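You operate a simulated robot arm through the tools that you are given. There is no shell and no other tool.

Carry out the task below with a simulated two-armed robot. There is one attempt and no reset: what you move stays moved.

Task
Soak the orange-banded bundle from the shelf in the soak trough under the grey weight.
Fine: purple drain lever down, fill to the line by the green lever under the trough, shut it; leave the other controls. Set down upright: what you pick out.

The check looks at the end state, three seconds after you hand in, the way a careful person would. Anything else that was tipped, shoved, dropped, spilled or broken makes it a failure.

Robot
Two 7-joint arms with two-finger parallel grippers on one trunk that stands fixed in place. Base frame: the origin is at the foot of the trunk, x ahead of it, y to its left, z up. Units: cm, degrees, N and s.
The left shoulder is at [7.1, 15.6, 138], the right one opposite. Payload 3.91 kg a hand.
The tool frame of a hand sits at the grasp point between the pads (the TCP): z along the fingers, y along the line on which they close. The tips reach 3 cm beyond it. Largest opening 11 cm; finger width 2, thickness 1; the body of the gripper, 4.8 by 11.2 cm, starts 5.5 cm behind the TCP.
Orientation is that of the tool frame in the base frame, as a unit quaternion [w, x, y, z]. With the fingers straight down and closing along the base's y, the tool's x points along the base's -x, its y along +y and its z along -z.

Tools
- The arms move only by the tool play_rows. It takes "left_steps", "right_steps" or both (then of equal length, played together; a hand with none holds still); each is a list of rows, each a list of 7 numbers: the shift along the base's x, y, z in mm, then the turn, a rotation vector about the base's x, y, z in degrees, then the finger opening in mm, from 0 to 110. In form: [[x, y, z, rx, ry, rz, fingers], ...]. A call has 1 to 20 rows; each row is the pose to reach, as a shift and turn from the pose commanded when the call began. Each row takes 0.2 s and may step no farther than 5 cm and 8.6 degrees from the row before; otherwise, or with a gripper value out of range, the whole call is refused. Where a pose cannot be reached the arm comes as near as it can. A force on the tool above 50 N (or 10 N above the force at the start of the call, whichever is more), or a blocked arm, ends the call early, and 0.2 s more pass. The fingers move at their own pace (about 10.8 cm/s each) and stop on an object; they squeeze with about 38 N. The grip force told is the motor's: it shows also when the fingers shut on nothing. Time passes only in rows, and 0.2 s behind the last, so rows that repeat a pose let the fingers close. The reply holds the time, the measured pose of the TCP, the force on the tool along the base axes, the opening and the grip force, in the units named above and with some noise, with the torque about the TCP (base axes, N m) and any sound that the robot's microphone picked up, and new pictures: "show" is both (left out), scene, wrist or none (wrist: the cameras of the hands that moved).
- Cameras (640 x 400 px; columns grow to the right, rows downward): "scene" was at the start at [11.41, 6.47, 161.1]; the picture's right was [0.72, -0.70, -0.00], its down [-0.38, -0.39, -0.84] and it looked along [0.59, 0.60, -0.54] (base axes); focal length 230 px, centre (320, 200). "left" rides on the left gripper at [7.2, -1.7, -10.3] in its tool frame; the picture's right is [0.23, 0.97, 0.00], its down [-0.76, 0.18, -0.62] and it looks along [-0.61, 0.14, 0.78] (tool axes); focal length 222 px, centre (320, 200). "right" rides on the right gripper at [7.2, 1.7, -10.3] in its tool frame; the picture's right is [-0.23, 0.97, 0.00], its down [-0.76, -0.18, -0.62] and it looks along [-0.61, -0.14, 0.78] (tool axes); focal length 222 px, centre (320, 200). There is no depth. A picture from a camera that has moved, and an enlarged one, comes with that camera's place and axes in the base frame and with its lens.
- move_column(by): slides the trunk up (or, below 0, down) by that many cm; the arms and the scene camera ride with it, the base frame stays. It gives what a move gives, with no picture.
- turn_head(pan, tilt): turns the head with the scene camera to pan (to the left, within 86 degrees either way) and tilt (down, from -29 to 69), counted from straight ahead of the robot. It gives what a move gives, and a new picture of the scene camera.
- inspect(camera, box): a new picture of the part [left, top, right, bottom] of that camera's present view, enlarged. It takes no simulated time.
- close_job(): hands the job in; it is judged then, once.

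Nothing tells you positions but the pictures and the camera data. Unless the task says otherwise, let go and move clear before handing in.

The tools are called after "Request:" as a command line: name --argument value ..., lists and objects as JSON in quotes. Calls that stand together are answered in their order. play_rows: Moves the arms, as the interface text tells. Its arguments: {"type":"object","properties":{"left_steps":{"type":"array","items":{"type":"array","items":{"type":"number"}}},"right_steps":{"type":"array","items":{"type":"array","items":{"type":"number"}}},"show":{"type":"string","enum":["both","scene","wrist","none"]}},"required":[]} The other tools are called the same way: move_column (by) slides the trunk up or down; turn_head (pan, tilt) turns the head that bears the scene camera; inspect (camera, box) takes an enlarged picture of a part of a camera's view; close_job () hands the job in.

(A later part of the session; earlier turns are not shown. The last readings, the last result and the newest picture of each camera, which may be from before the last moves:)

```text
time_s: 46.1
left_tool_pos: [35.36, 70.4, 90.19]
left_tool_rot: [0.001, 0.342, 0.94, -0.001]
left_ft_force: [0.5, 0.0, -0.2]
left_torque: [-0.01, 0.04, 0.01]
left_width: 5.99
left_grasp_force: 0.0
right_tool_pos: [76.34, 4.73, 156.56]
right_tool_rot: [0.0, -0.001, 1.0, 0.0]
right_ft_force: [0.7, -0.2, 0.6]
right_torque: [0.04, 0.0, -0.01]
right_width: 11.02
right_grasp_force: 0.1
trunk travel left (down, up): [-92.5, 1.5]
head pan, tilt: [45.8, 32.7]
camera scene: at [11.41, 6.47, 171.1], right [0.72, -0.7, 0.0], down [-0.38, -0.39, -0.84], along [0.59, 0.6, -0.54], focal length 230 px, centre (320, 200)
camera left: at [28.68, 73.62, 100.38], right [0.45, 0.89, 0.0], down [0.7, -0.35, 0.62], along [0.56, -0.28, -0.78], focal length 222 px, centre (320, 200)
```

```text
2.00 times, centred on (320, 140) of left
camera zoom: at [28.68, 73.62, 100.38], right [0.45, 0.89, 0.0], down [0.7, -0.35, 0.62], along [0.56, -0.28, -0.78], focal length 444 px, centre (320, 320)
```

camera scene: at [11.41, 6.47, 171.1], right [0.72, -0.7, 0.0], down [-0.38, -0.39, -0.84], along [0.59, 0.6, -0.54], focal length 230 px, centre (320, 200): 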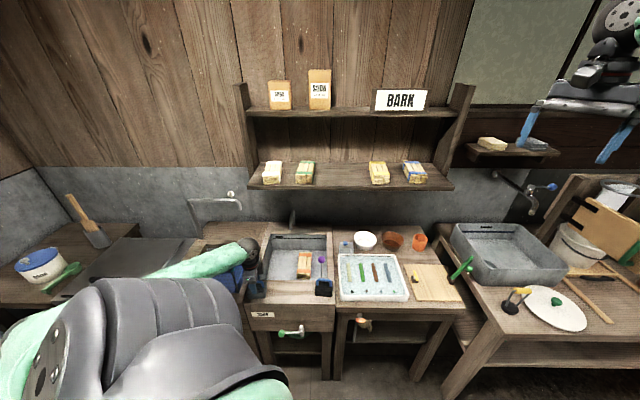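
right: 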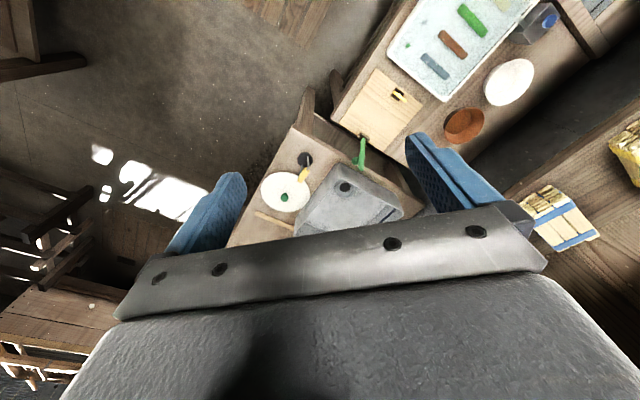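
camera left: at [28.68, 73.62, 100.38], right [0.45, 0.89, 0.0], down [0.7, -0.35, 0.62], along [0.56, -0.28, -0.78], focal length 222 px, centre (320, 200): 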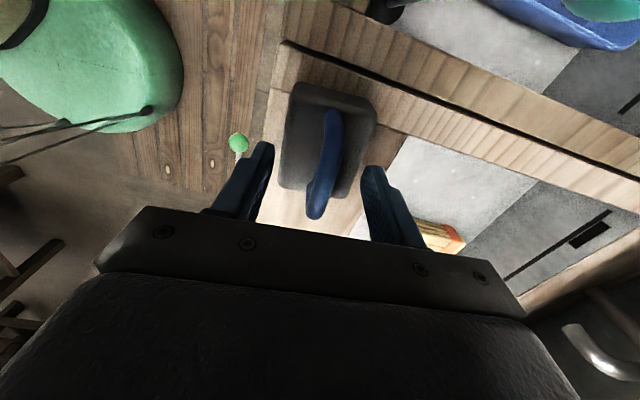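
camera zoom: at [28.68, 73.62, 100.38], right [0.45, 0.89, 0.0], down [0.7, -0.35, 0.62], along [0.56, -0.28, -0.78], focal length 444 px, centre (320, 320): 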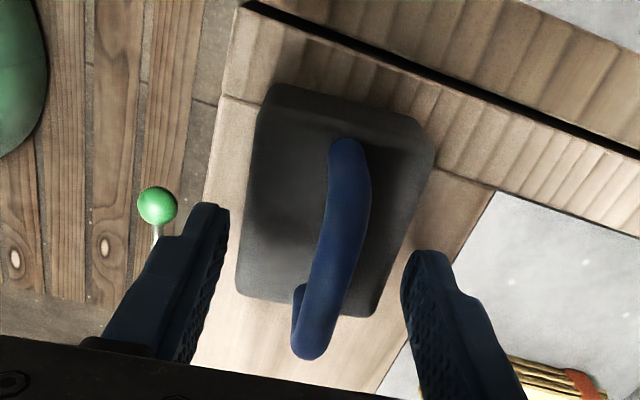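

Request:
play_rows --left_steps '[[2, -2, 0, 0, 0, 0, 45], [2, -2, -3, 0, 0, 0, 25], [2, -2, -3, 0, 0, 0, 5], [2, -2, -3, 0, 0, 0, 0], [2, -2, -3, 0, 0, 0, 0]]'

Request:
inspect --camera "scene" --box '[255, 265, 285, 300]'

```text
time_s: 47.3
left_tool_pos: [35.49, 70.25, 89.71]
left_tool_rot: [0.001, 0.341, 0.94, -0.002]
left_ft_force: [1.1, 4.1, 4.0]
left_torque: [0.19, 0.24, -0.08]
left_width: 1.15
left_grasp_force: 37.7
right_tool_pos: [76.32, 4.61, 156.65]
right_tool_rot: [0.0, -0.001, 1.0, 0.0]
right_ft_force: [0.7, 0.0, 0.6]
right_torque: [0.01, -0.01, -0.04]
right_width: 10.99
right_grasp_force: 0.2
trunk travel left (down, up): [-92.5, 1.5]
head pan, tilt: [45.8, 32.7]
camera scene: at [11.4, 6.47, 171.11], right [0.72, -0.7, 0.0], down [-0.38, -0.39, -0.84], along [0.59, 0.6, -0.54], focal length 230 px, centre (320, 200)
camera left: at [28.86, 73.57, 100.09], right [0.45, 0.89, 0.0], down [0.7, -0.35, 0.62], along [0.56, -0.28, -0.78], focal length 222 px, centre (320, 200)
```

scene: 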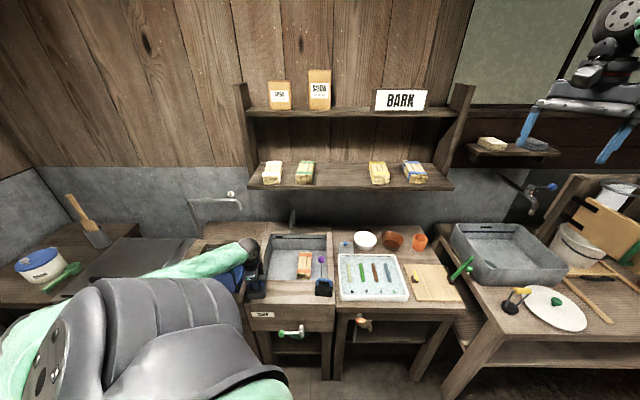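
left: 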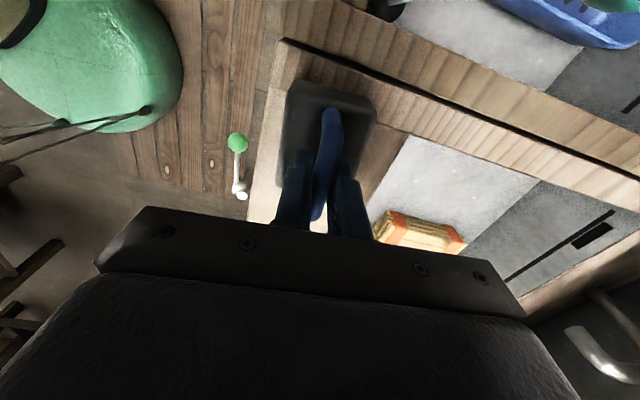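

```text
11.43 times, centred on (270, 282) of scene
camera zoom: at [11.4, 6.47, 171.11], right [0.72, -0.7, 0.0], down [-0.38, -0.39, -0.84], along [0.59, 0.6, -0.54], focal length 2623 px, centre (891, -743)
```

zoom: 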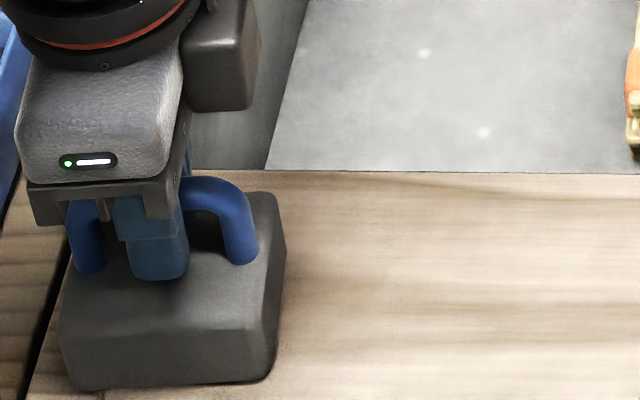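

The bar is gripped at a width of 1.15 cm. I'll try a small lift.

Request:
play_rows --left_steps '[[0, 0, 5, 0, 0, 0, 0], [0, 0, 12, 0, 0, 0, 0], [0, 0, 22, 0, 0, 0, 0], [0, 0, 35, 0, 0, 0, 0], [0, 0, 50, 0, 0, 0, 0], [0, 0, 50, 0, 0, 0, 0]]'

Request:
inspect --camera "scene" --box '[245, 245, 305, 300]'

```text
time_s: 48.7
left_tool_pos: [35.66, 70.25, 94.88]
left_tool_rot: [0.0, 0.341, 0.94, -0.001]
left_ft_force: [0.2, 0.0, -4.5]
left_torque: [-0.02, -0.01, 0.01]
left_width: 1.14
left_grasp_force: 38.2
right_tool_pos: [76.35, 4.71, 156.64]
right_tool_rot: [0.001, -0.002, 1.0, -0.001]
right_ft_force: [0.8, 0.0, 0.4]
right_torque: [-0.03, -0.01, 0.0]
right_width: 10.98
right_grasp_force: 0.0
trunk travel left (down, up): [-92.5, 1.5]
head pan, tilt: [45.8, 32.7]
camera scene: at [11.44, 6.53, 171.09], right [0.72, -0.7, 0.0], down [-0.38, -0.39, -0.84], along [0.59, 0.6, -0.54], focal length 230 px, centre (320, 200)
camera left: at [28.95, 73.54, 105.14], right [0.45, 0.89, 0.0], down [0.7, -0.35, 0.62], along [0.56, -0.28, -0.78], focal length 222 px, centre (320, 200)
```

scene: 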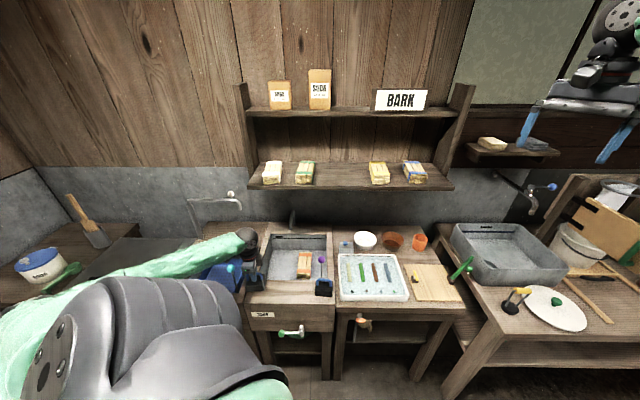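
left: 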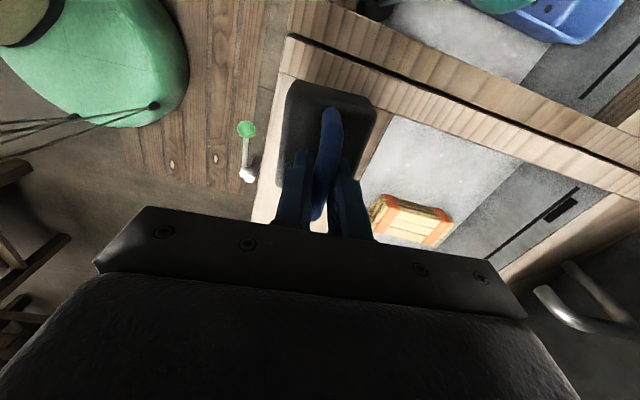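

```text
7.27 times, centred on (275, 272) of scene
camera zoom: at [11.44, 6.53, 171.09], right [0.72, -0.7, 0.0], down [-0.38, -0.39, -0.84], along [0.59, 0.6, -0.54], focal length 1669 px, centre (647, -327)
```

zoom: 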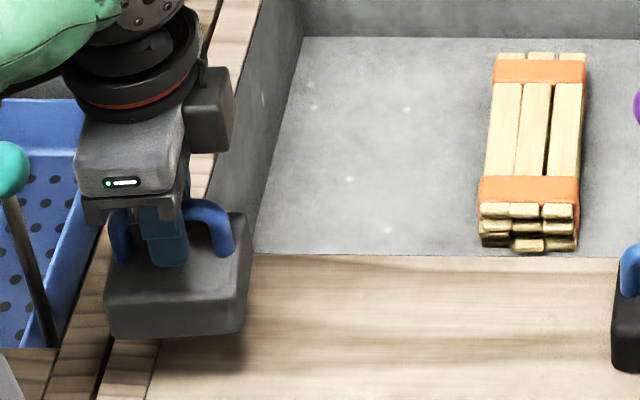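

The weight is up and level, at about 0.5 kg. The bundle is at the edge of this arm's vertical reach, so I'll raise the hand and then lower the trunk to give the arm more horizontal reach.

Request:
play_rows --left_steps '[[0, 0, 40, 0, 0, 0, 0], [0, 0, 80, 0, 0, 0, 0], [0, 0, 120, 0, 0, 0, 0], [0, 0, 160, 0, 0, 0, 0], [0, 0, 200, 0, 0, 0, 0], [0, 0, 240, 0, 0, 0, 0], [0, 0, 280, 0, 0, 0, 0], [0, 0, 320, 0, 0, 0, 0]]'

Request:
move_column --by -20

```text
time_s: 50.5
left_tool_pos: [35.55, 70.33, 126.94]
left_tool_rot: [-0.001, 0.34, 0.94, -0.001]
left_ft_force: [-0.7, -0.4, -5.2]
left_torque: [-0.02, 0.0, 0.0]
left_width: 1.12
left_grasp_force: 38.0
right_tool_pos: [76.41, 4.79, 156.54]
right_tool_rot: [0.0, -0.001, 1.0, 0.0]
right_ft_force: [-0.1, -0.1, 0.0]
right_torque: [0.01, 0.0, -0.03]
right_width: 11.0
right_grasp_force: 0.0
trunk travel left (down, up): [-92.5, 1.5]
head pan, tilt: [45.8, 32.7]
camera scene: at [11.43, 6.48, 171.09], right [0.72, -0.7, 0.0], down [-0.38, -0.39, -0.84], along [0.59, 0.6, -0.54], focal length 230 px, centre (320, 200)
camera left: at [28.93, 73.49, 137.22], right [0.45, 0.89, 0.0], down [0.7, -0.35, 0.62], along [0.56, -0.28, -0.78], focal length 222 px, centre (320, 200)
```

scene: 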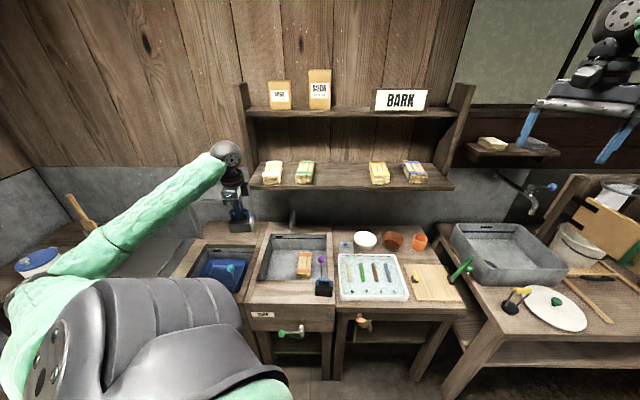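
left: 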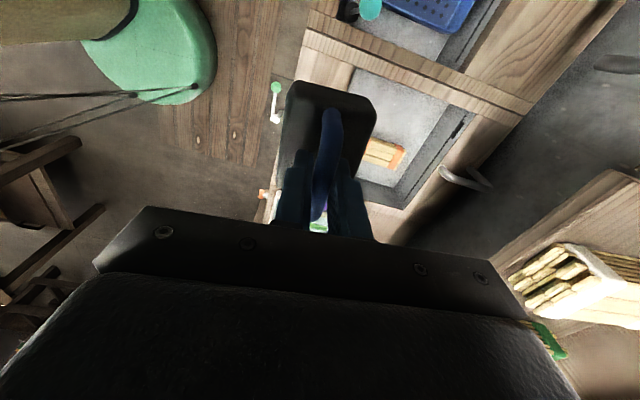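

```text
time_s: 52.7
left_tool_pos: [35.55, 70.18, 106.91]
left_tool_rot: [0.001, 0.342, 0.94, -0.001]
left_ft_force: [0.3, -0.3, -5.7]
left_torque: [-0.01, -0.05, 0.0]
left_width: 1.13
left_grasp_force: 37.9
right_tool_pos: [76.45, 4.64, 136.49]
right_tool_rot: [0.0, -0.001, 1.0, 0.0]
right_ft_force: [-0.1, -0.5, 0.2]
right_torque: [-0.03, 0.01, -0.01]
right_width: 11.02
right_grasp_force: 0.0
trunk travel left (down, up): [-72.5, 21.5]
head pan, tilt: [45.8, 32.7]
```

Request:
play_rows --left_steps '[[42, -10, 0, 0, 0, 0, 0], [84, -20, 0, 0, 0, 0, 0], [126, -30, -5, 0, 0, 0, 0], [168, -40, -12, 0, 0, 0, 0], [209, -50, -20, 0, 0, 0, 0], [218, -41, -60, 0, 0, 0, 0], [228, -31, -100, 0, 0, 0, 0], [237, -22, -139, 0, 0, 0, 0], [237, -22, -139, 0, 0, 0, 0]]'

Request:
inspect --camera "scene" --box '[230, 160, 350, 270]'

```text
time_s: 54.7
left_tool_pos: [59.11, 67.91, 92.88]
left_tool_rot: [0.002, 0.342, 0.94, -0.001]
left_ft_force: [-0.8, 0.2, -3.7]
left_torque: [-0.04, 0.03, -0.01]
left_width: 1.13
left_grasp_force: 38.6
right_tool_pos: [76.33, 4.8, 136.64]
right_tool_rot: [0.001, -0.001, 1.0, 0.0]
right_ft_force: [0.1, 0.2, -0.2]
right_torque: [-0.03, 0.01, 0.01]
right_width: 10.99
right_grasp_force: 0.0
trunk travel left (down, up): [-72.5, 21.5]
head pan, tilt: [45.8, 32.7]
camera scene: at [11.39, 6.49, 151.1], right [0.72, -0.7, 0.0], down [-0.38, -0.39, -0.84], along [0.59, 0.6, -0.54], focal length 230 px, centre (320, 200)
camera left: at [52.44, 71.21, 103.22], right [0.45, 0.89, 0.0], down [0.7, -0.35, 0.62], along [0.56, -0.28, -0.78], focal length 222 px, centre (320, 200)
```

scene: 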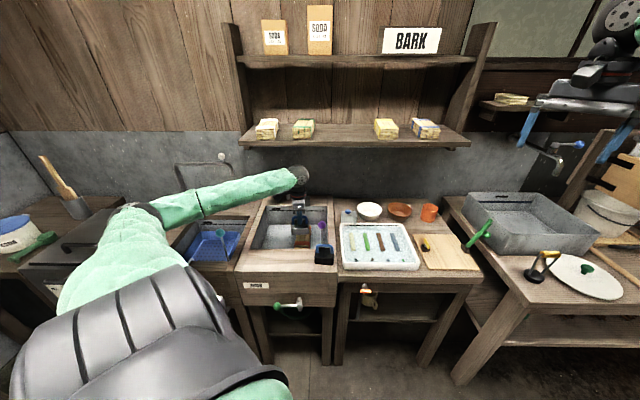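
left: 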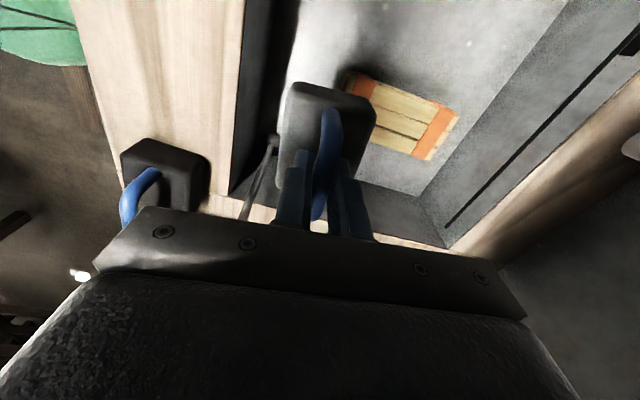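

```text
3.64 times, centred on (290, 215) of scene
camera zoom: at [11.39, 6.49, 151.1], right [0.72, -0.7, 0.0], down [-0.38, -0.39, -0.84], along [0.59, 0.6, -0.54], focal length 835 px, centre (429, 146)
```

zoom: 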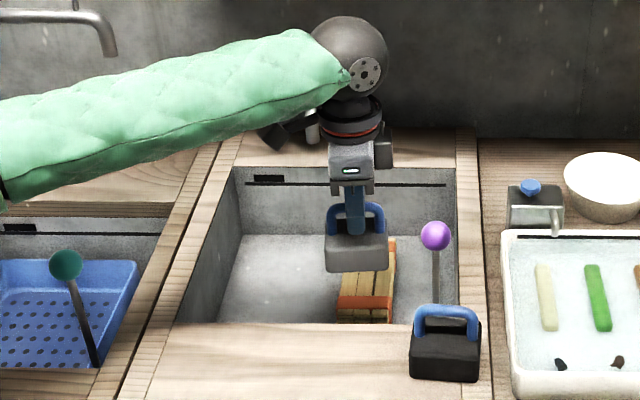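

Request:
play_rows --left_steps '[[18, 18, -20, 0, 0, 0, 0], [36, 36, -40, 0, 0, 0, 0], [55, 55, -50, 0, 0, 0, 0], [75, 75, -50, 0, 0, 0, 0], [75, 75, -50, 0, 0, 0, 0]]'

Request:
inspect --camera "scene" --box '[260, 180, 350, 270]'

Request:
inspect --camera "left" --box '[240, 40, 480, 240]'

```text
time_s: 55.9
left_tool_pos: [67.0, 75.4, 88.1]
left_tool_rot: [0.001, 0.342, 0.94, -0.001]
left_ft_force: [0.5, -0.5, -5.5]
left_torque: [-0.02, 0.0, -0.04]
left_width: 1.15
left_grasp_force: 37.9
right_tool_pos: [76.36, 4.58, 136.6]
right_tool_rot: [0.0, -0.001, 1.0, 0.0]
right_ft_force: [-0.8, 0.5, 0.4]
right_torque: [0.01, 0.01, -0.02]
right_width: 11.01
right_grasp_force: 0.0
trunk travel left (down, up): [-72.5, 21.5]
head pan, tilt: [45.8, 32.7]
camera scene: at [11.38, 6.48, 151.1], right [0.72, -0.7, 0.0], down [-0.38, -0.39, -0.84], along [0.59, 0.6, -0.54], focal length 230 px, centre (320, 200)
camera left: at [60.2, 78.66, 98.35], right [0.45, 0.89, 0.0], down [0.7, -0.35, 0.62], along [0.56, -0.28, -0.78], focal length 222 px, centre (320, 200)
```

scene: 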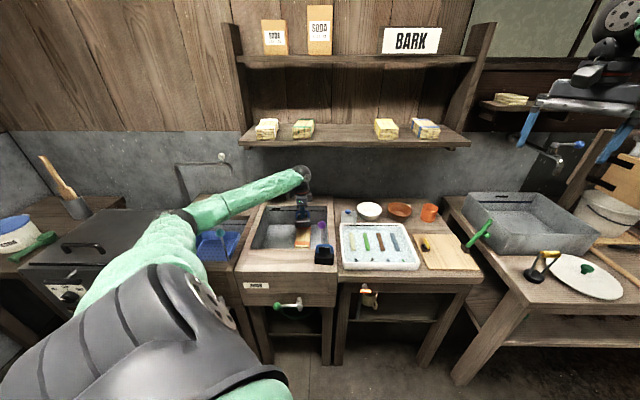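
left: 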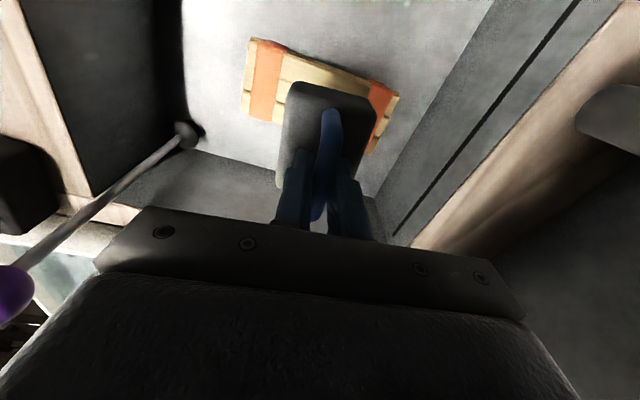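

```text
4.44 times, centred on (305, 225) of scene
camera zoom: at [11.38, 6.48, 151.1], right [0.72, -0.7, 0.0], down [-0.38, -0.39, -0.84], along [0.59, 0.6, -0.54], focal length 1020 px, centre (387, 89)
```

zoom: 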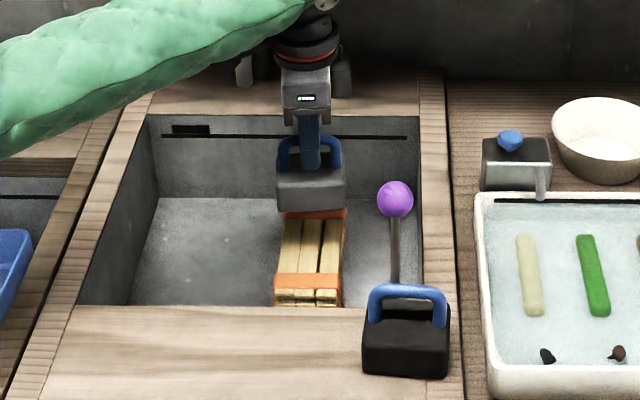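

```text
2.00 times, centred on (360, 140) of left
camera zoom: at [60.2, 78.66, 98.35], right [0.45, 0.89, 0.0], down [0.7, -0.35, 0.62], along [0.56, -0.28, -0.78], focal length 444 px, centre (240, 320)
```

zoom: 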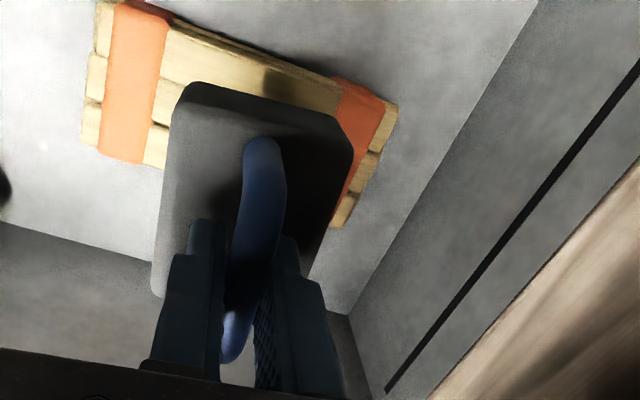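

The weight is within about 0.5 cm of the bundle's centre. I'll lower it in small steps.

Request:
play_rows --left_steps '[[-5, 0, -20, 0, 0, 0, 0], [-5, 0, -40, 0, 0, 0, 0], [-5, 0, -52, 0, 0, 0, 0], [-5, 0, -57, 0, 0, 0, 0], [-5, 0, -57, 0, 0, 0, 0]]'

Request:
inspect --camera "scene" --box '[270, 190, 340, 260]'

```text
time_s: 57.1
left_tool_pos: [66.32, 75.41, 82.29]
left_tool_rot: [0.0, 0.341, 0.94, -0.001]
left_ft_force: [0.3, 0.0, -4.5]
left_torque: [-0.01, 0.0, 0.03]
left_width: 1.13
left_grasp_force: 38.2
right_tool_pos: [76.34, 4.68, 136.43]
right_tool_rot: [0.0, -0.001, 1.0, 0.0]
right_ft_force: [0.4, 0.0, 0.2]
right_torque: [0.0, 0.01, 0.03]
right_width: 11.02
right_grasp_force: 0.1
trunk travel left (down, up): [-72.5, 21.5]
head pan, tilt: [45.8, 32.7]
camera scene: at [11.46, 6.5, 151.09], right [0.72, -0.7, 0.0], down [-0.38, -0.39, -0.84], along [0.59, 0.6, -0.54], focal length 230 px, centre (320, 200)
camera left: at [59.72, 78.75, 92.43], right [0.45, 0.89, 0.0], down [0.7, -0.35, 0.62], along [0.56, -0.28, -0.78], focal length 222 px, centre (320, 200)
```

scene: 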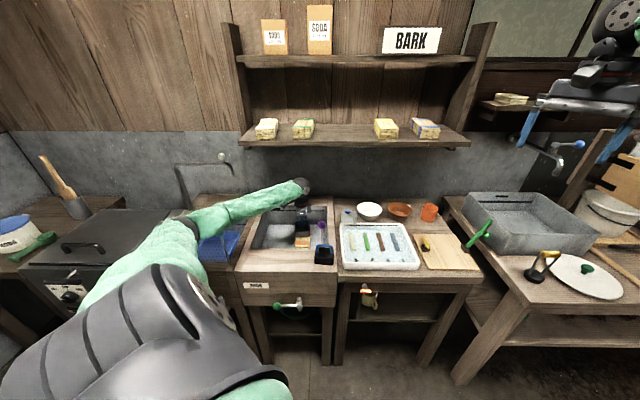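
left: 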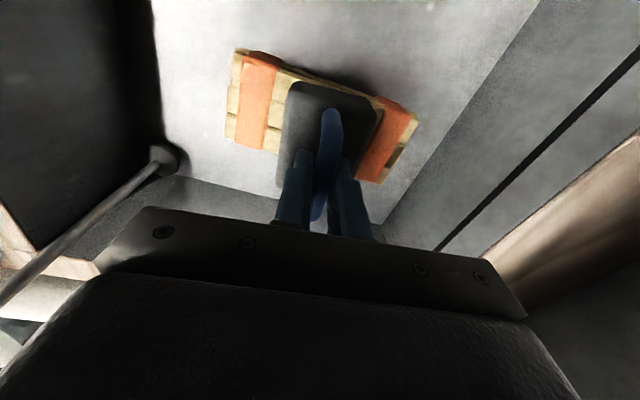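

```text
5.71 times, centred on (305, 225) of scene
camera zoom: at [11.46, 6.5, 151.09], right [0.72, -0.7, 0.0], down [-0.38, -0.39, -0.84], along [0.59, 0.6, -0.54], focal length 1312 px, centre (406, 57)
```

zoom: 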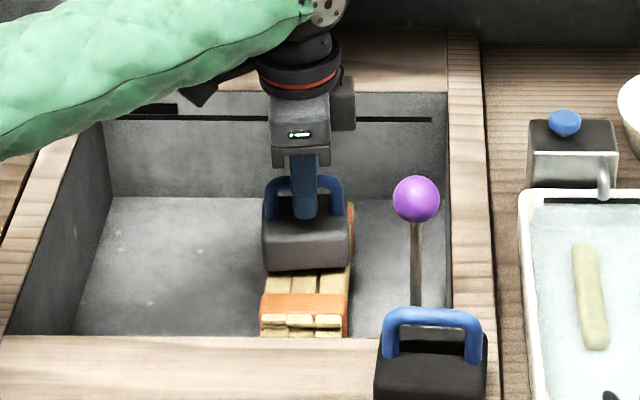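

Request:
play_rows --left_steps '[[0, 0, -4, 0, 0, 0, 0], [0, 0, -7, 0, 0, 0, 0], [0, 0, -7, 0, 0, 0, 0]]' --show "wrist"

```text
time_s: 57.9
left_tool_pos: [66.35, 75.43, 81.49]
left_tool_rot: [0.001, 0.34, 0.94, -0.001]
left_ft_force: [1.0, -0.1, -5.7]
left_torque: [0.0, 0.0, 0.01]
left_width: 1.13
left_grasp_force: 38.2
right_tool_pos: [76.41, 4.68, 136.43]
right_tool_rot: [0.001, -0.001, 1.0, 0.0]
right_ft_force: [-1.3, 0.1, 0.1]
right_torque: [0.01, 0.0, -0.01]
right_width: 11.02
right_grasp_force: 0.1
trunk travel left (down, up): [-72.5, 21.5]
head pan, tilt: [45.8, 32.7]
camera left: at [59.69, 78.79, 91.83], right [0.45, 0.89, 0.0], down [0.7, -0.35, 0.62], along [0.56, -0.28, -0.78], focal length 222 px, centre (320, 200)
```

left: 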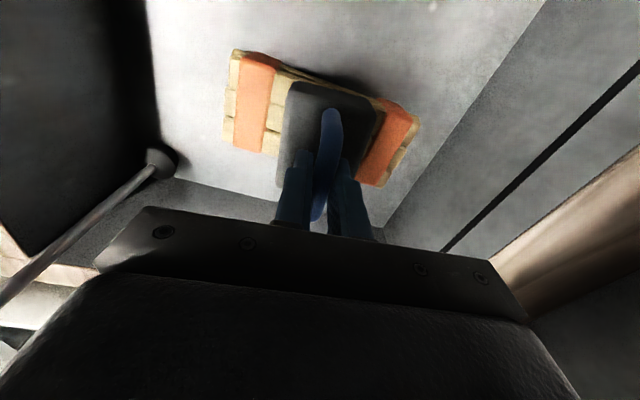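

Request:
play_rows --left_steps '[[0, 0, -4, 0, 0, 0, 0], [0, 0, -7, 0, 0, 0, 0], [0, 0, -7, 0, 0, 0, 0]]' --show "wrist"

```text
time_s: 58.7
left_tool_pos: [66.38, 75.56, 81.16]
left_tool_rot: [0.001, 0.342, 0.94, 0.001]
left_ft_force: [5.9, 8.3, 21.2]
left_torque: [0.37, 0.36, -0.13]
left_width: 1.18
left_grasp_force: 37.3
right_tool_pos: [76.33, 4.65, 136.66]
right_tool_rot: [0.0, -0.002, 1.0, 0.0]
right_ft_force: [-0.1, -1.2, -0.3]
right_torque: [0.02, -0.03, -0.06]
right_width: 11.02
right_grasp_force: 0.1
trunk travel left (down, up): [-72.5, 21.5]
head pan, tilt: [45.8, 32.7]
camera left: at [59.65, 78.77, 91.55], right [0.45, 0.89, 0.0], down [0.7, -0.35, 0.63], along [0.56, -0.28, -0.78], focal length 222 px, centre (320, 200)
```

left: 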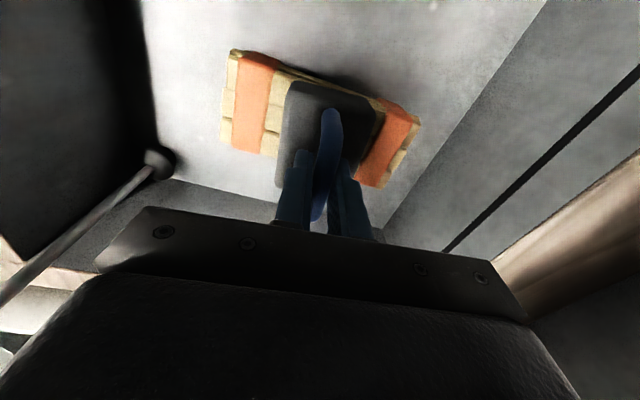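

The weight has made contact. I'll relieve the load, release, lift clear and back out toward the robot.

Request:
play_rows --left_steps '[[0, 0, 3, 0, 0, 0, 0], [0, 0, 3, 0, 0, 0, 20], [0, 0, 3, 0, 0, 0, 40], [0, 0, 3, 0, 0, 0, 50], [0, 0, 20, 0, 0, 0, 50], [0, 0, 45, 0, 0, 0, 50], [0, 0, 75, 0, 0, 0, 50], [-20, -20, 90, 0, 0, 0, 50], [-50, -50, 100, 0, 0, 0, 50], [-80, -80, 120, 0, 0, 0, 50], [-110, -110, 140, 0, 0, 0, 50], [-140, -140, 160, 0, 0, 0, 50]]'

Request:
inspect --camera "scene" --box '[230, 180, 350, 290]'

```text
time_s: 61.3
left_tool_pos: [51.96, 61.3, 97.08]
left_tool_rot: [0.0, 0.341, 0.94, 0.0]
left_ft_force: [0.4, 0.2, -0.4]
left_torque: [0.01, -0.05, 0.02]
left_width: 5.03
left_grasp_force: 0.0
right_tool_pos: [76.34, 4.32, 136.7]
right_tool_rot: [0.001, -0.001, 1.0, 0.0]
right_ft_force: [-0.3, 0.2, 0.4]
right_torque: [0.03, -0.04, -0.02]
right_width: 11.03
right_grasp_force: 0.1
trunk travel left (down, up): [-72.5, 21.5]
head pan, tilt: [45.8, 32.7]
camera scene: at [11.24, 6.19, 151.1], right [0.72, -0.7, 0.0], down [-0.38, -0.39, -0.84], along [0.59, 0.6, -0.54], focal length 230 px, centre (320, 200)
camera left: at [45.38, 64.56, 107.35], right [0.45, 0.89, 0.0], down [0.7, -0.35, 0.62], along [0.56, -0.28, -0.78], focal length 222 px, centre (320, 200)
```

scene: 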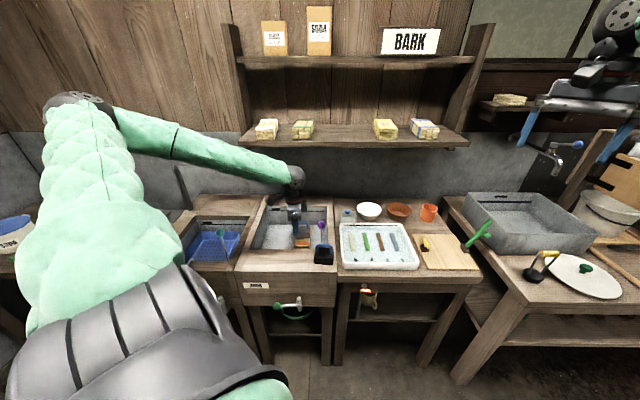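
left: 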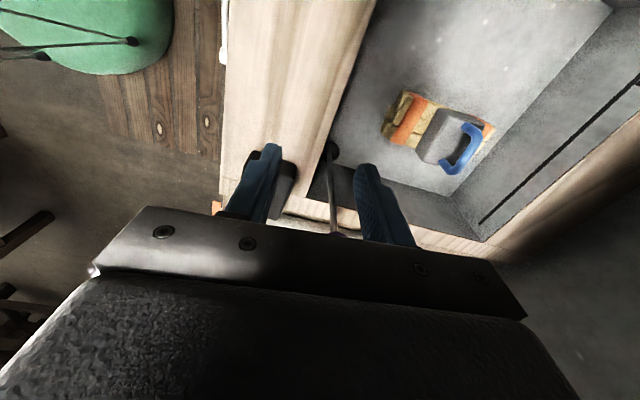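

```text
3.64 times, centred on (290, 235) of scene
camera zoom: at [11.24, 6.19, 151.1], right [0.72, -0.7, 0.0], down [-0.38, -0.39, -0.84], along [0.59, 0.6, -0.54], focal length 835 px, centre (429, 73)
```

zoom: 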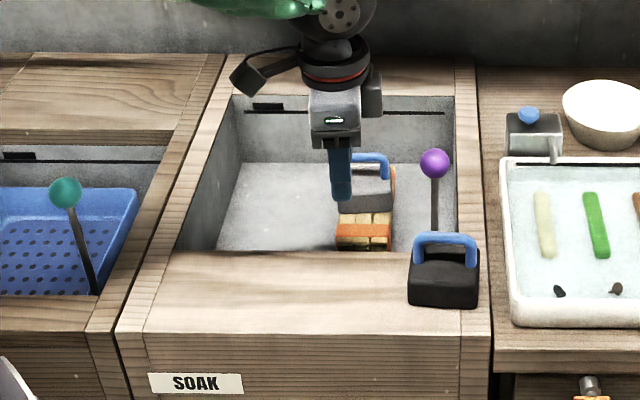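

Request:
inspect --camera "left" --box '[340, 60, 540, 220]'

Request:
play_rows --left_steps '[[-28, -28, 10, 0, 0, 0, 50], [-56, -56, 10, 0, 0, 8.5, 20], [-84, -84, 10, 0, 0, 17, 0], [-112, -112, 10, 0, 0, 25.5, 0], [-140, -135, 10, 0, 0, 34, 0], [-168, -146, 0, 0, 0, 42.5, 0], [-190, -146, -20, 0, 0, 51, 0], [-208, -146, -40, 0, 0, 59.5, 0], [-208, -146, -60, 0, 0, 68, 0], [-208, -146, -80, 0, 0, 76.5, 0], [-208, -146, -90, 0, 0, 85, 0]]'

```text
2.50 times, centred on (440, 140) of left
camera zoom: at [45.38, 64.56, 107.35], right [0.45, 0.89, 0.0], down [0.7, -0.35, 0.62], along [0.56, -0.28, -0.78], focal length 555 px, centre (20, 350)
```

zoom: 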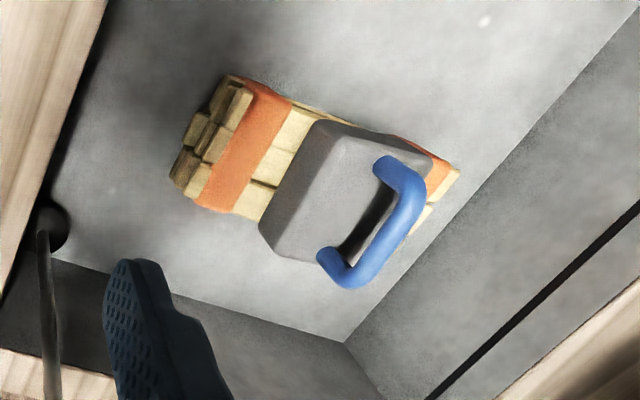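

```text
time_s: 63.7
left_tool_pos: [31.68, 46.93, 87.81]
left_tool_rot: [-0.001, -0.385, 0.923, 0.0]
left_ft_force: [0.0, 0.0, 0.0]
left_torque: [-0.02, 0.02, -0.01]
left_width: 0.01
left_grasp_force: 37.8
left hand out of reach, approached as far as the arm can: row 6, 7, 8, 9, 10
right_tool_pos: [76.47, 4.59, 136.61]
right_tool_rot: [0.0, -0.001, 1.0, 0.0]
right_ft_force: [-0.2, 0.1, 0.0]
right_torque: [-0.02, 0.0, -0.01]
right_width: 10.97
right_grasp_force: 0.0
trunk travel left (down, up): [-72.5, 21.5]
head pan, tilt: [45.8, 32.7]
camera scene: at [11.41, 6.45, 151.1], right [0.72, -0.7, 0.0], down [-0.38, -0.39, -0.84], along [0.59, 0.6, -0.54], focal length 230 px, centre (320, 200)
camera left: at [27.66, 40.56, 98.2], right [-0.85, 0.52, 0.0], down [0.41, 0.67, 0.62], along [0.33, 0.53, -0.78], focal length 222 px, centre (320, 200)
```

scene: 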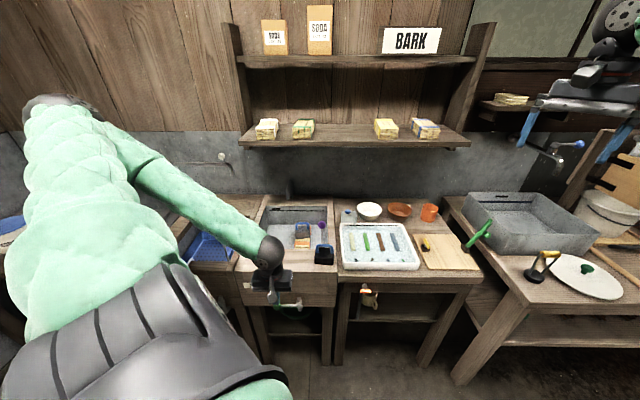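
left: 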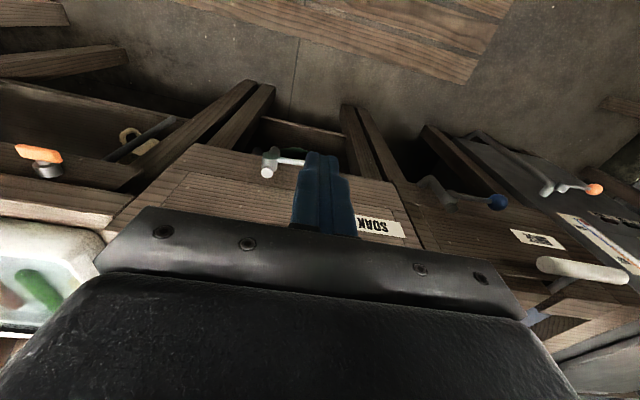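

Request:
inspect --camera "left" --box '[240, 120, 360, 200]'

Request:
inspect --camera "left" --box '[400, 130, 640, 290]'

Request:
inspect --camera "scene" --box '[240, 280, 330, 340]'

```text
5.00 times, centred on (300, 160) of left
camera zoom: at [27.66, 40.56, 98.2], right [-0.85, 0.52, 0.0], down [0.41, 0.67, 0.62], along [0.33, 0.53, -0.78], focal length 1111 px, centre (420, 400)
```

zoom: 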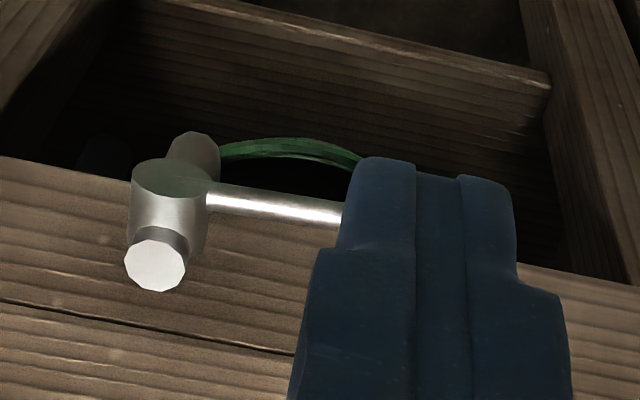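

```text
2.50 times, centred on (520, 210) of left
camera zoom: at [27.66, 40.56, 98.2], right [-0.85, 0.52, 0.0], down [0.41, 0.67, 0.62], along [0.33, 0.53, -0.78], focal length 555 px, centre (-180, 175)
```

zoom: 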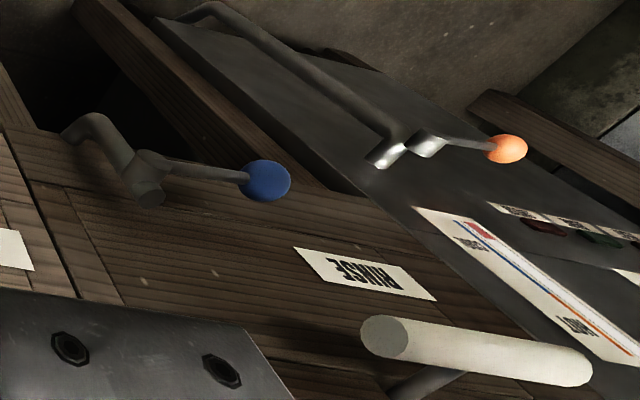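

```text
6.67 times, centred on (285, 310) of scene
camera zoom: at [11.41, 6.45, 151.1], right [0.72, -0.7, 0.0], down [-0.38, -0.39, -0.84], along [0.59, 0.6, -0.54], focal length 1530 px, centre (553, -533)
```

zoom: 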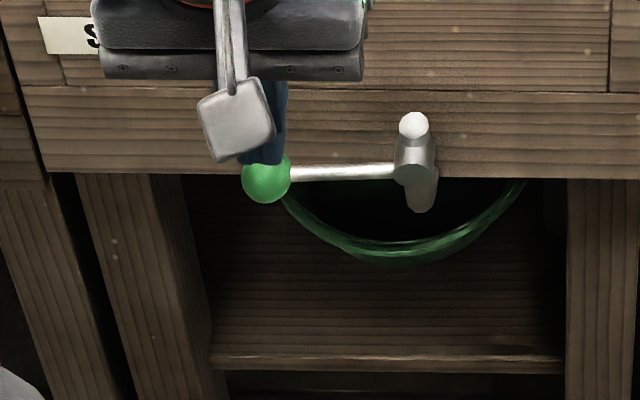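

I need a more level look at the green valve to see how the lever turns. I'll pull the hand back, pitch it up 30° and lower it.

Request:
play_rows --left_steps '[[-5, -10, -10, 4, -4, 0, 0], [-10, -20, -25, 8, -8, 0, 0], [-15, -30, -45, 12, -12, 0, 0], [-20, -40, -65, 16, -16, 0, 0], [-24, -48, -85, 20, -20, 0, 0], [-27, -52, -105, 23, -23, 0, 0], [-27, -52, -105, 23, -23, 0, 0]]'

Request:
inspect --camera "left" --box '[220, 50, 420, 190]'

```text
time_s: 65.3
left_tool_pos: [29.06, 42.05, 76.75]
left_tool_rot: [0.26, -0.368, 0.887, 0.107]
left_ft_force: [0.3, 0.0, -0.4]
left_torque: [0.01, 0.01, -0.01]
left_width: 0.0
left_grasp_force: 37.5
left hand out of reach, approached as far as the arm can: row 1, 2, 3, 4, 5, 6, 7
right_tool_pos: [76.28, 4.76, 136.59]
right_tool_rot: [0.001, 0.0, 1.0, 0.0]
right_ft_force: [-0.1, -0.3, 0.5]
right_torque: [0.03, -0.02, -0.01]
right_width: 11.0
right_grasp_force: 0.0
trunk travel left (down, up): [-72.5, 21.5]
head pan, tilt: [45.8, 32.7]
camera scene: at [11.42, 6.45, 151.1], right [0.72, -0.7, 0.0], down [-0.38, -0.39, -0.84], along [0.59, 0.6, -0.54], focal length 230 px, centre (320, 200)
camera left: at [22.01, 32.44, 81.6], right [-0.82, 0.55, -0.12], down [0.09, 0.34, 0.94], along [0.56, 0.76, -0.33], focal length 222 px, centre (320, 200)
```

scene: 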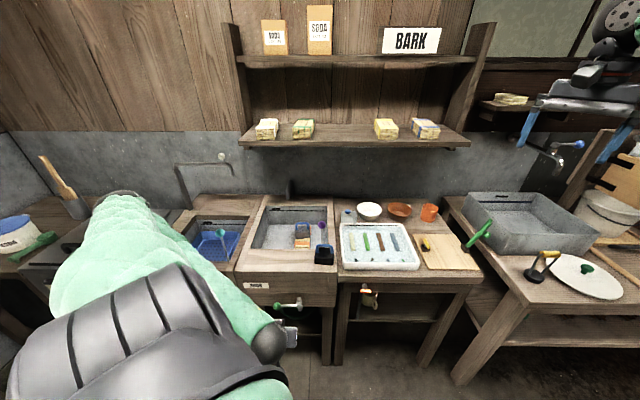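
left: 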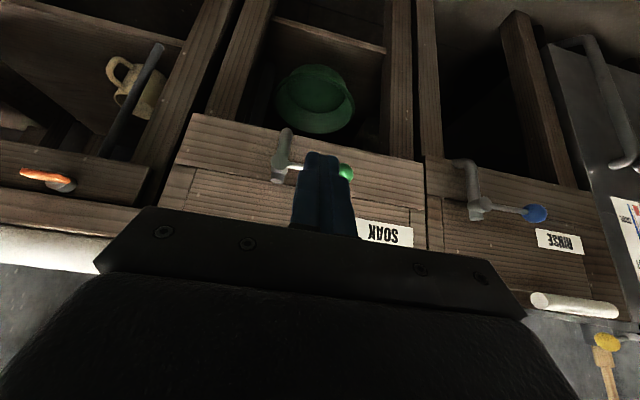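

```text
2.86 times, centred on (320, 120) of left
camera zoom: at [22.01, 32.44, 81.6], right [-0.82, 0.55, -0.12], down [0.09, 0.34, 0.94], along [0.56, 0.76, -0.33], focal length 635 px, centre (320, 429)
```

zoom: 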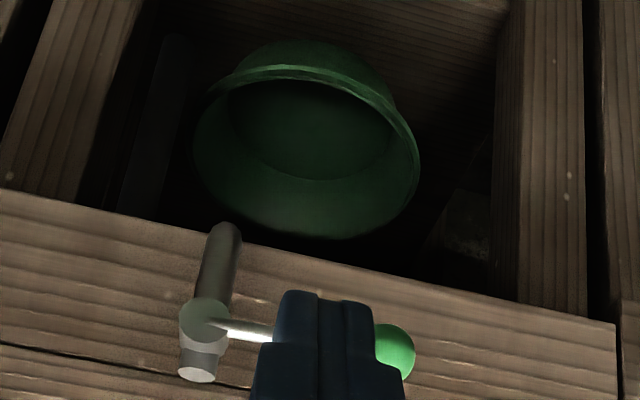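

The valve body faces the robot, and the lever lies left, across the vertical pipe, which means closed. It swings in the vertical plane about its hub at about (42.5, 50.2, 68), with the knob near (36.4, 56.7, 67). I'll pitch the closed fingers to nearly horizontal and bring them in front of and above the knob.

Request:
play_rows --left_steps '[[3, 18, 5, 4.6, -4.6, 0, 0], [6, 37, 8, 9.2, -9.2, 0, 0], [10, 55, 8, 13.8, -13.8, 0, 0], [14, 74, 5, 18.4, -18.4, 0, 0], [17, 92, 0, 22.8, -22.8, 0, 0], [17, 92, 0, 22.8, -22.8, 0, 0]]'

Request:
inspect --camera "scene" --box '[230, 260, 340, 350]'

```text
time_s: 66.7
left_tool_pos: [30.82, 50.98, 76.72]
left_tool_rot: [0.495, -0.323, 0.78, 0.204]
left_ft_force: [0.1, 0.0, 0.3]
left_torque: [-0.01, 0.0, 0.02]
left_width: 0.0
left_grasp_force: 37.3
right_tool_pos: [76.45, 4.68, 136.54]
right_tool_rot: [0.0, 0.0, 1.0, 0.0]
right_ft_force: [-0.3, 0.5, 0.0]
right_torque: [0.01, 0.01, 0.0]
right_width: 10.98
right_grasp_force: 0.1
trunk travel left (down, up): [-72.5, 21.5]
head pan, tilt: [45.8, 32.7]
camera scene: at [11.41, 6.43, 151.1], right [0.72, -0.7, 0.0], down [-0.38, -0.39, -0.84], along [0.59, 0.6, -0.54], focal length 230 px, centre (320, 200)
camera left: at [23.25, 40.94, 74.55], right [-0.76, 0.62, -0.21], down [-0.3, -0.04, 0.95], along [0.58, 0.78, 0.22], focal length 222 px, centre (320, 200)
```

scene: 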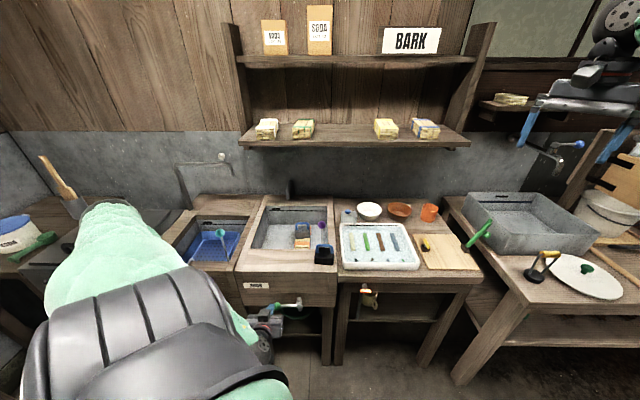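
left: 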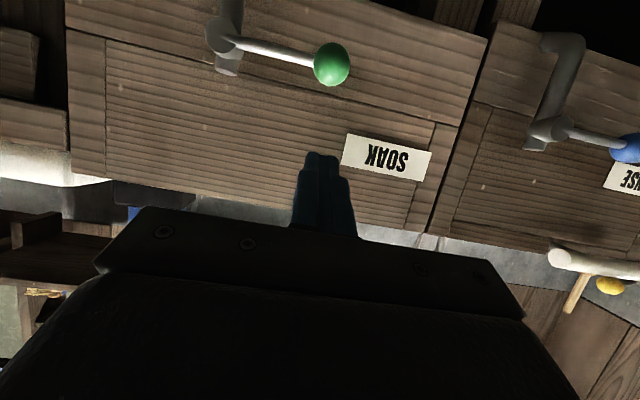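

```text
4.44 times, centred on (285, 305) of scene
camera zoom: at [11.41, 6.43, 151.1], right [0.72, -0.7, 0.0], down [-0.38, -0.39, -0.84], along [0.59, 0.6, -0.54], focal length 1020 px, centre (476, -267)
```

zoom: 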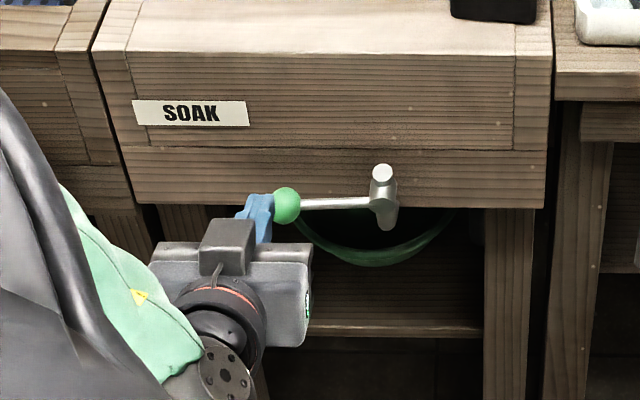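

Request:
inspect --camera "left" --box '[190, 0, 370, 110]'

```text
3.56 times, centred on (280, 55) of left
camera zoom: at [23.25, 40.94, 74.55], right [-0.76, 0.62, -0.21], down [-0.3, -0.04, 0.95], along [0.58, 0.78, 0.22], focal length 790 px, centre (462, 716)
```

zoom: 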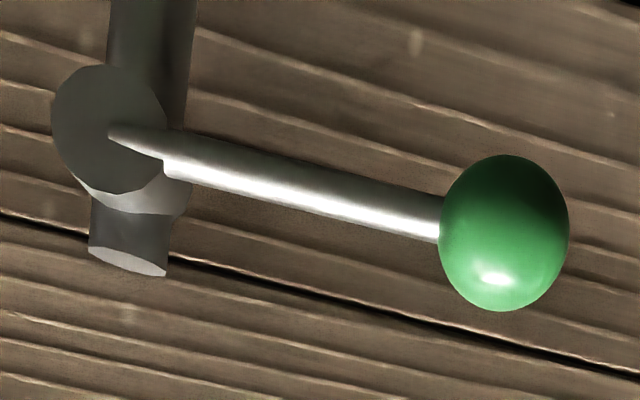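

Request:
play_rows --left_steps '[[23, 21, 5, 0, 0, 0, 0], [46, 42, 5, 0, 0, 0, 0], [46, 42, -20, 0, 0, 0, 0], [46, 42, -40, 0, 0, 0, 0]]'

Request:
inspect --camera "scene" --box '[230, 260, 340, 350]'

```text
time_s: 67.7
left_tool_pos: [35.47, 55.32, 72.55]
left_tool_rot: [0.495, -0.323, 0.78, 0.204]
left_ft_force: [0.6, 0.6, -0.4]
left_torque: [0.04, -0.02, 0.02]
left_width: 0.0
left_grasp_force: 37.7
right_tool_pos: [76.39, 4.64, 136.63]
right_tool_rot: [0.0, -0.001, 1.0, 0.0]
right_ft_force: [1.0, 0.3, 0.4]
right_torque: [0.05, 0.0, 0.01]
right_width: 11.01
right_grasp_force: 0.0
trunk travel left (down, up): [-72.5, 21.5]
head pan, tilt: [45.8, 32.7]
camera scene: at [11.41, 6.48, 151.11], right [0.72, -0.7, 0.0], down [-0.38, -0.39, -0.84], along [0.59, 0.6, -0.54], focal length 230 px, centre (320, 200)
camera left: at [27.84, 45.28, 70.41], right [-0.76, 0.62, -0.21], down [-0.3, -0.04, 0.95], along [0.58, 0.78, 0.22], focal length 222 px, centre (320, 200)
```

scene: 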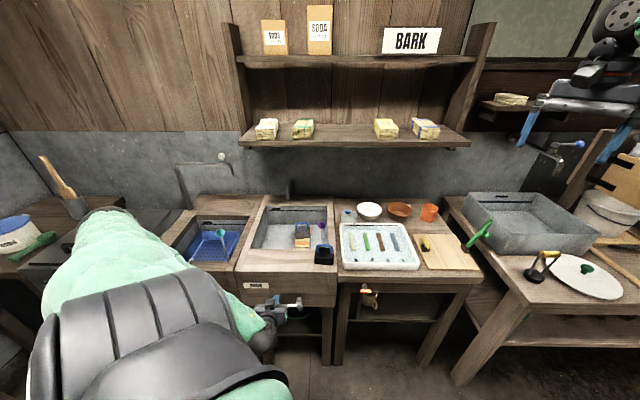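
left: 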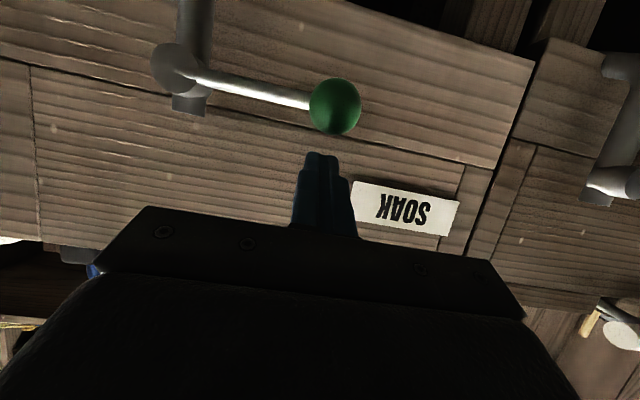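

```text
4.44 times, centred on (285, 305) of scene
camera zoom: at [11.41, 6.48, 151.11], right [0.72, -0.7, 0.0], down [-0.38, -0.39, -0.84], along [0.59, 0.6, -0.54], focal length 1020 px, centre (476, -267)
```

zoom: 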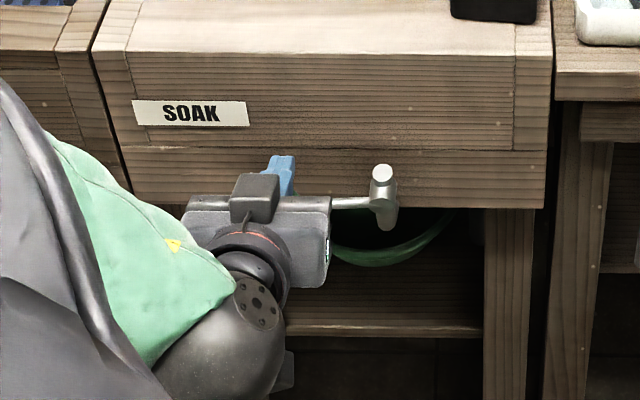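

Request:
play_rows --left_steps '[[0, 0, -8, 0, 0, 0, 0], [0, 0, -14, 0, 0, 0, 0], [0, 0, -20, 0, 0, 0, 0], [0, 0, -26, 0, 0, 0, 0]]'

Request:
inspect --camera "left" --box '[140, 20, 400, 180]'

```text
time_s: 68.7
left_tool_pos: [35.42, 55.41, 70.09]
left_tool_rot: [0.495, -0.324, 0.78, 0.204]
left_ft_force: [-0.9, 1.0, 0.8]
left_torque: [0.01, -0.09, -0.02]
left_width: 0.01
left_grasp_force: 37.6
right_tool_pos: [76.45, 4.59, 136.63]
right_tool_rot: [0.0, -0.001, 1.0, 0.0]
right_ft_force: [0.2, 0.1, -0.2]
right_torque: [-0.01, -0.01, 0.01]
right_width: 11.0
right_grasp_force: 0.1
trunk travel left (down, up): [-72.5, 21.5]
head pan, tilt: [45.8, 32.7]
camera scene: at [11.4, 6.48, 151.1], right [0.72, -0.7, 0.0], down [-0.38, -0.39, -0.84], along [0.59, 0.6, -0.54], focal length 230 px, centre (320, 200)
camera left: at [27.72, 45.28, 67.9], right [-0.76, 0.62, -0.21], down [-0.3, -0.04, 0.95], along [0.58, 0.78, 0.22], focal length 222 px, centre (320, 200)
```

scene: 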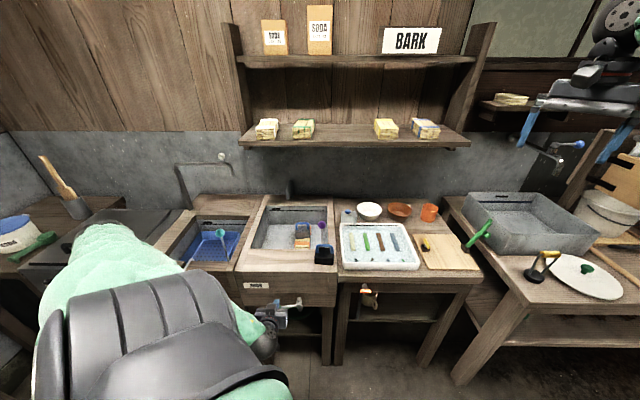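
left: 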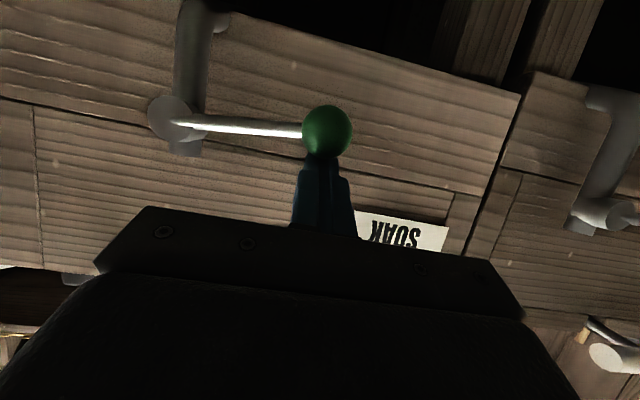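

```text
2.46 times, centred on (270, 100) of left
camera zoom: at [27.72, 45.28, 67.9], right [-0.76, 0.62, -0.21], down [-0.3, -0.04, 0.95], along [0.58, 0.78, 0.22], focal length 547 px, centre (443, 446)
```

zoom: 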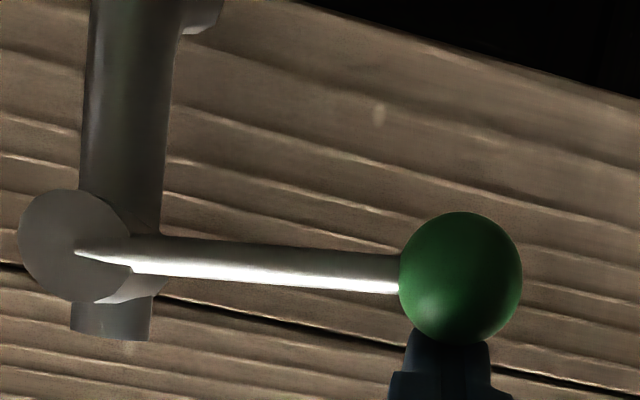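

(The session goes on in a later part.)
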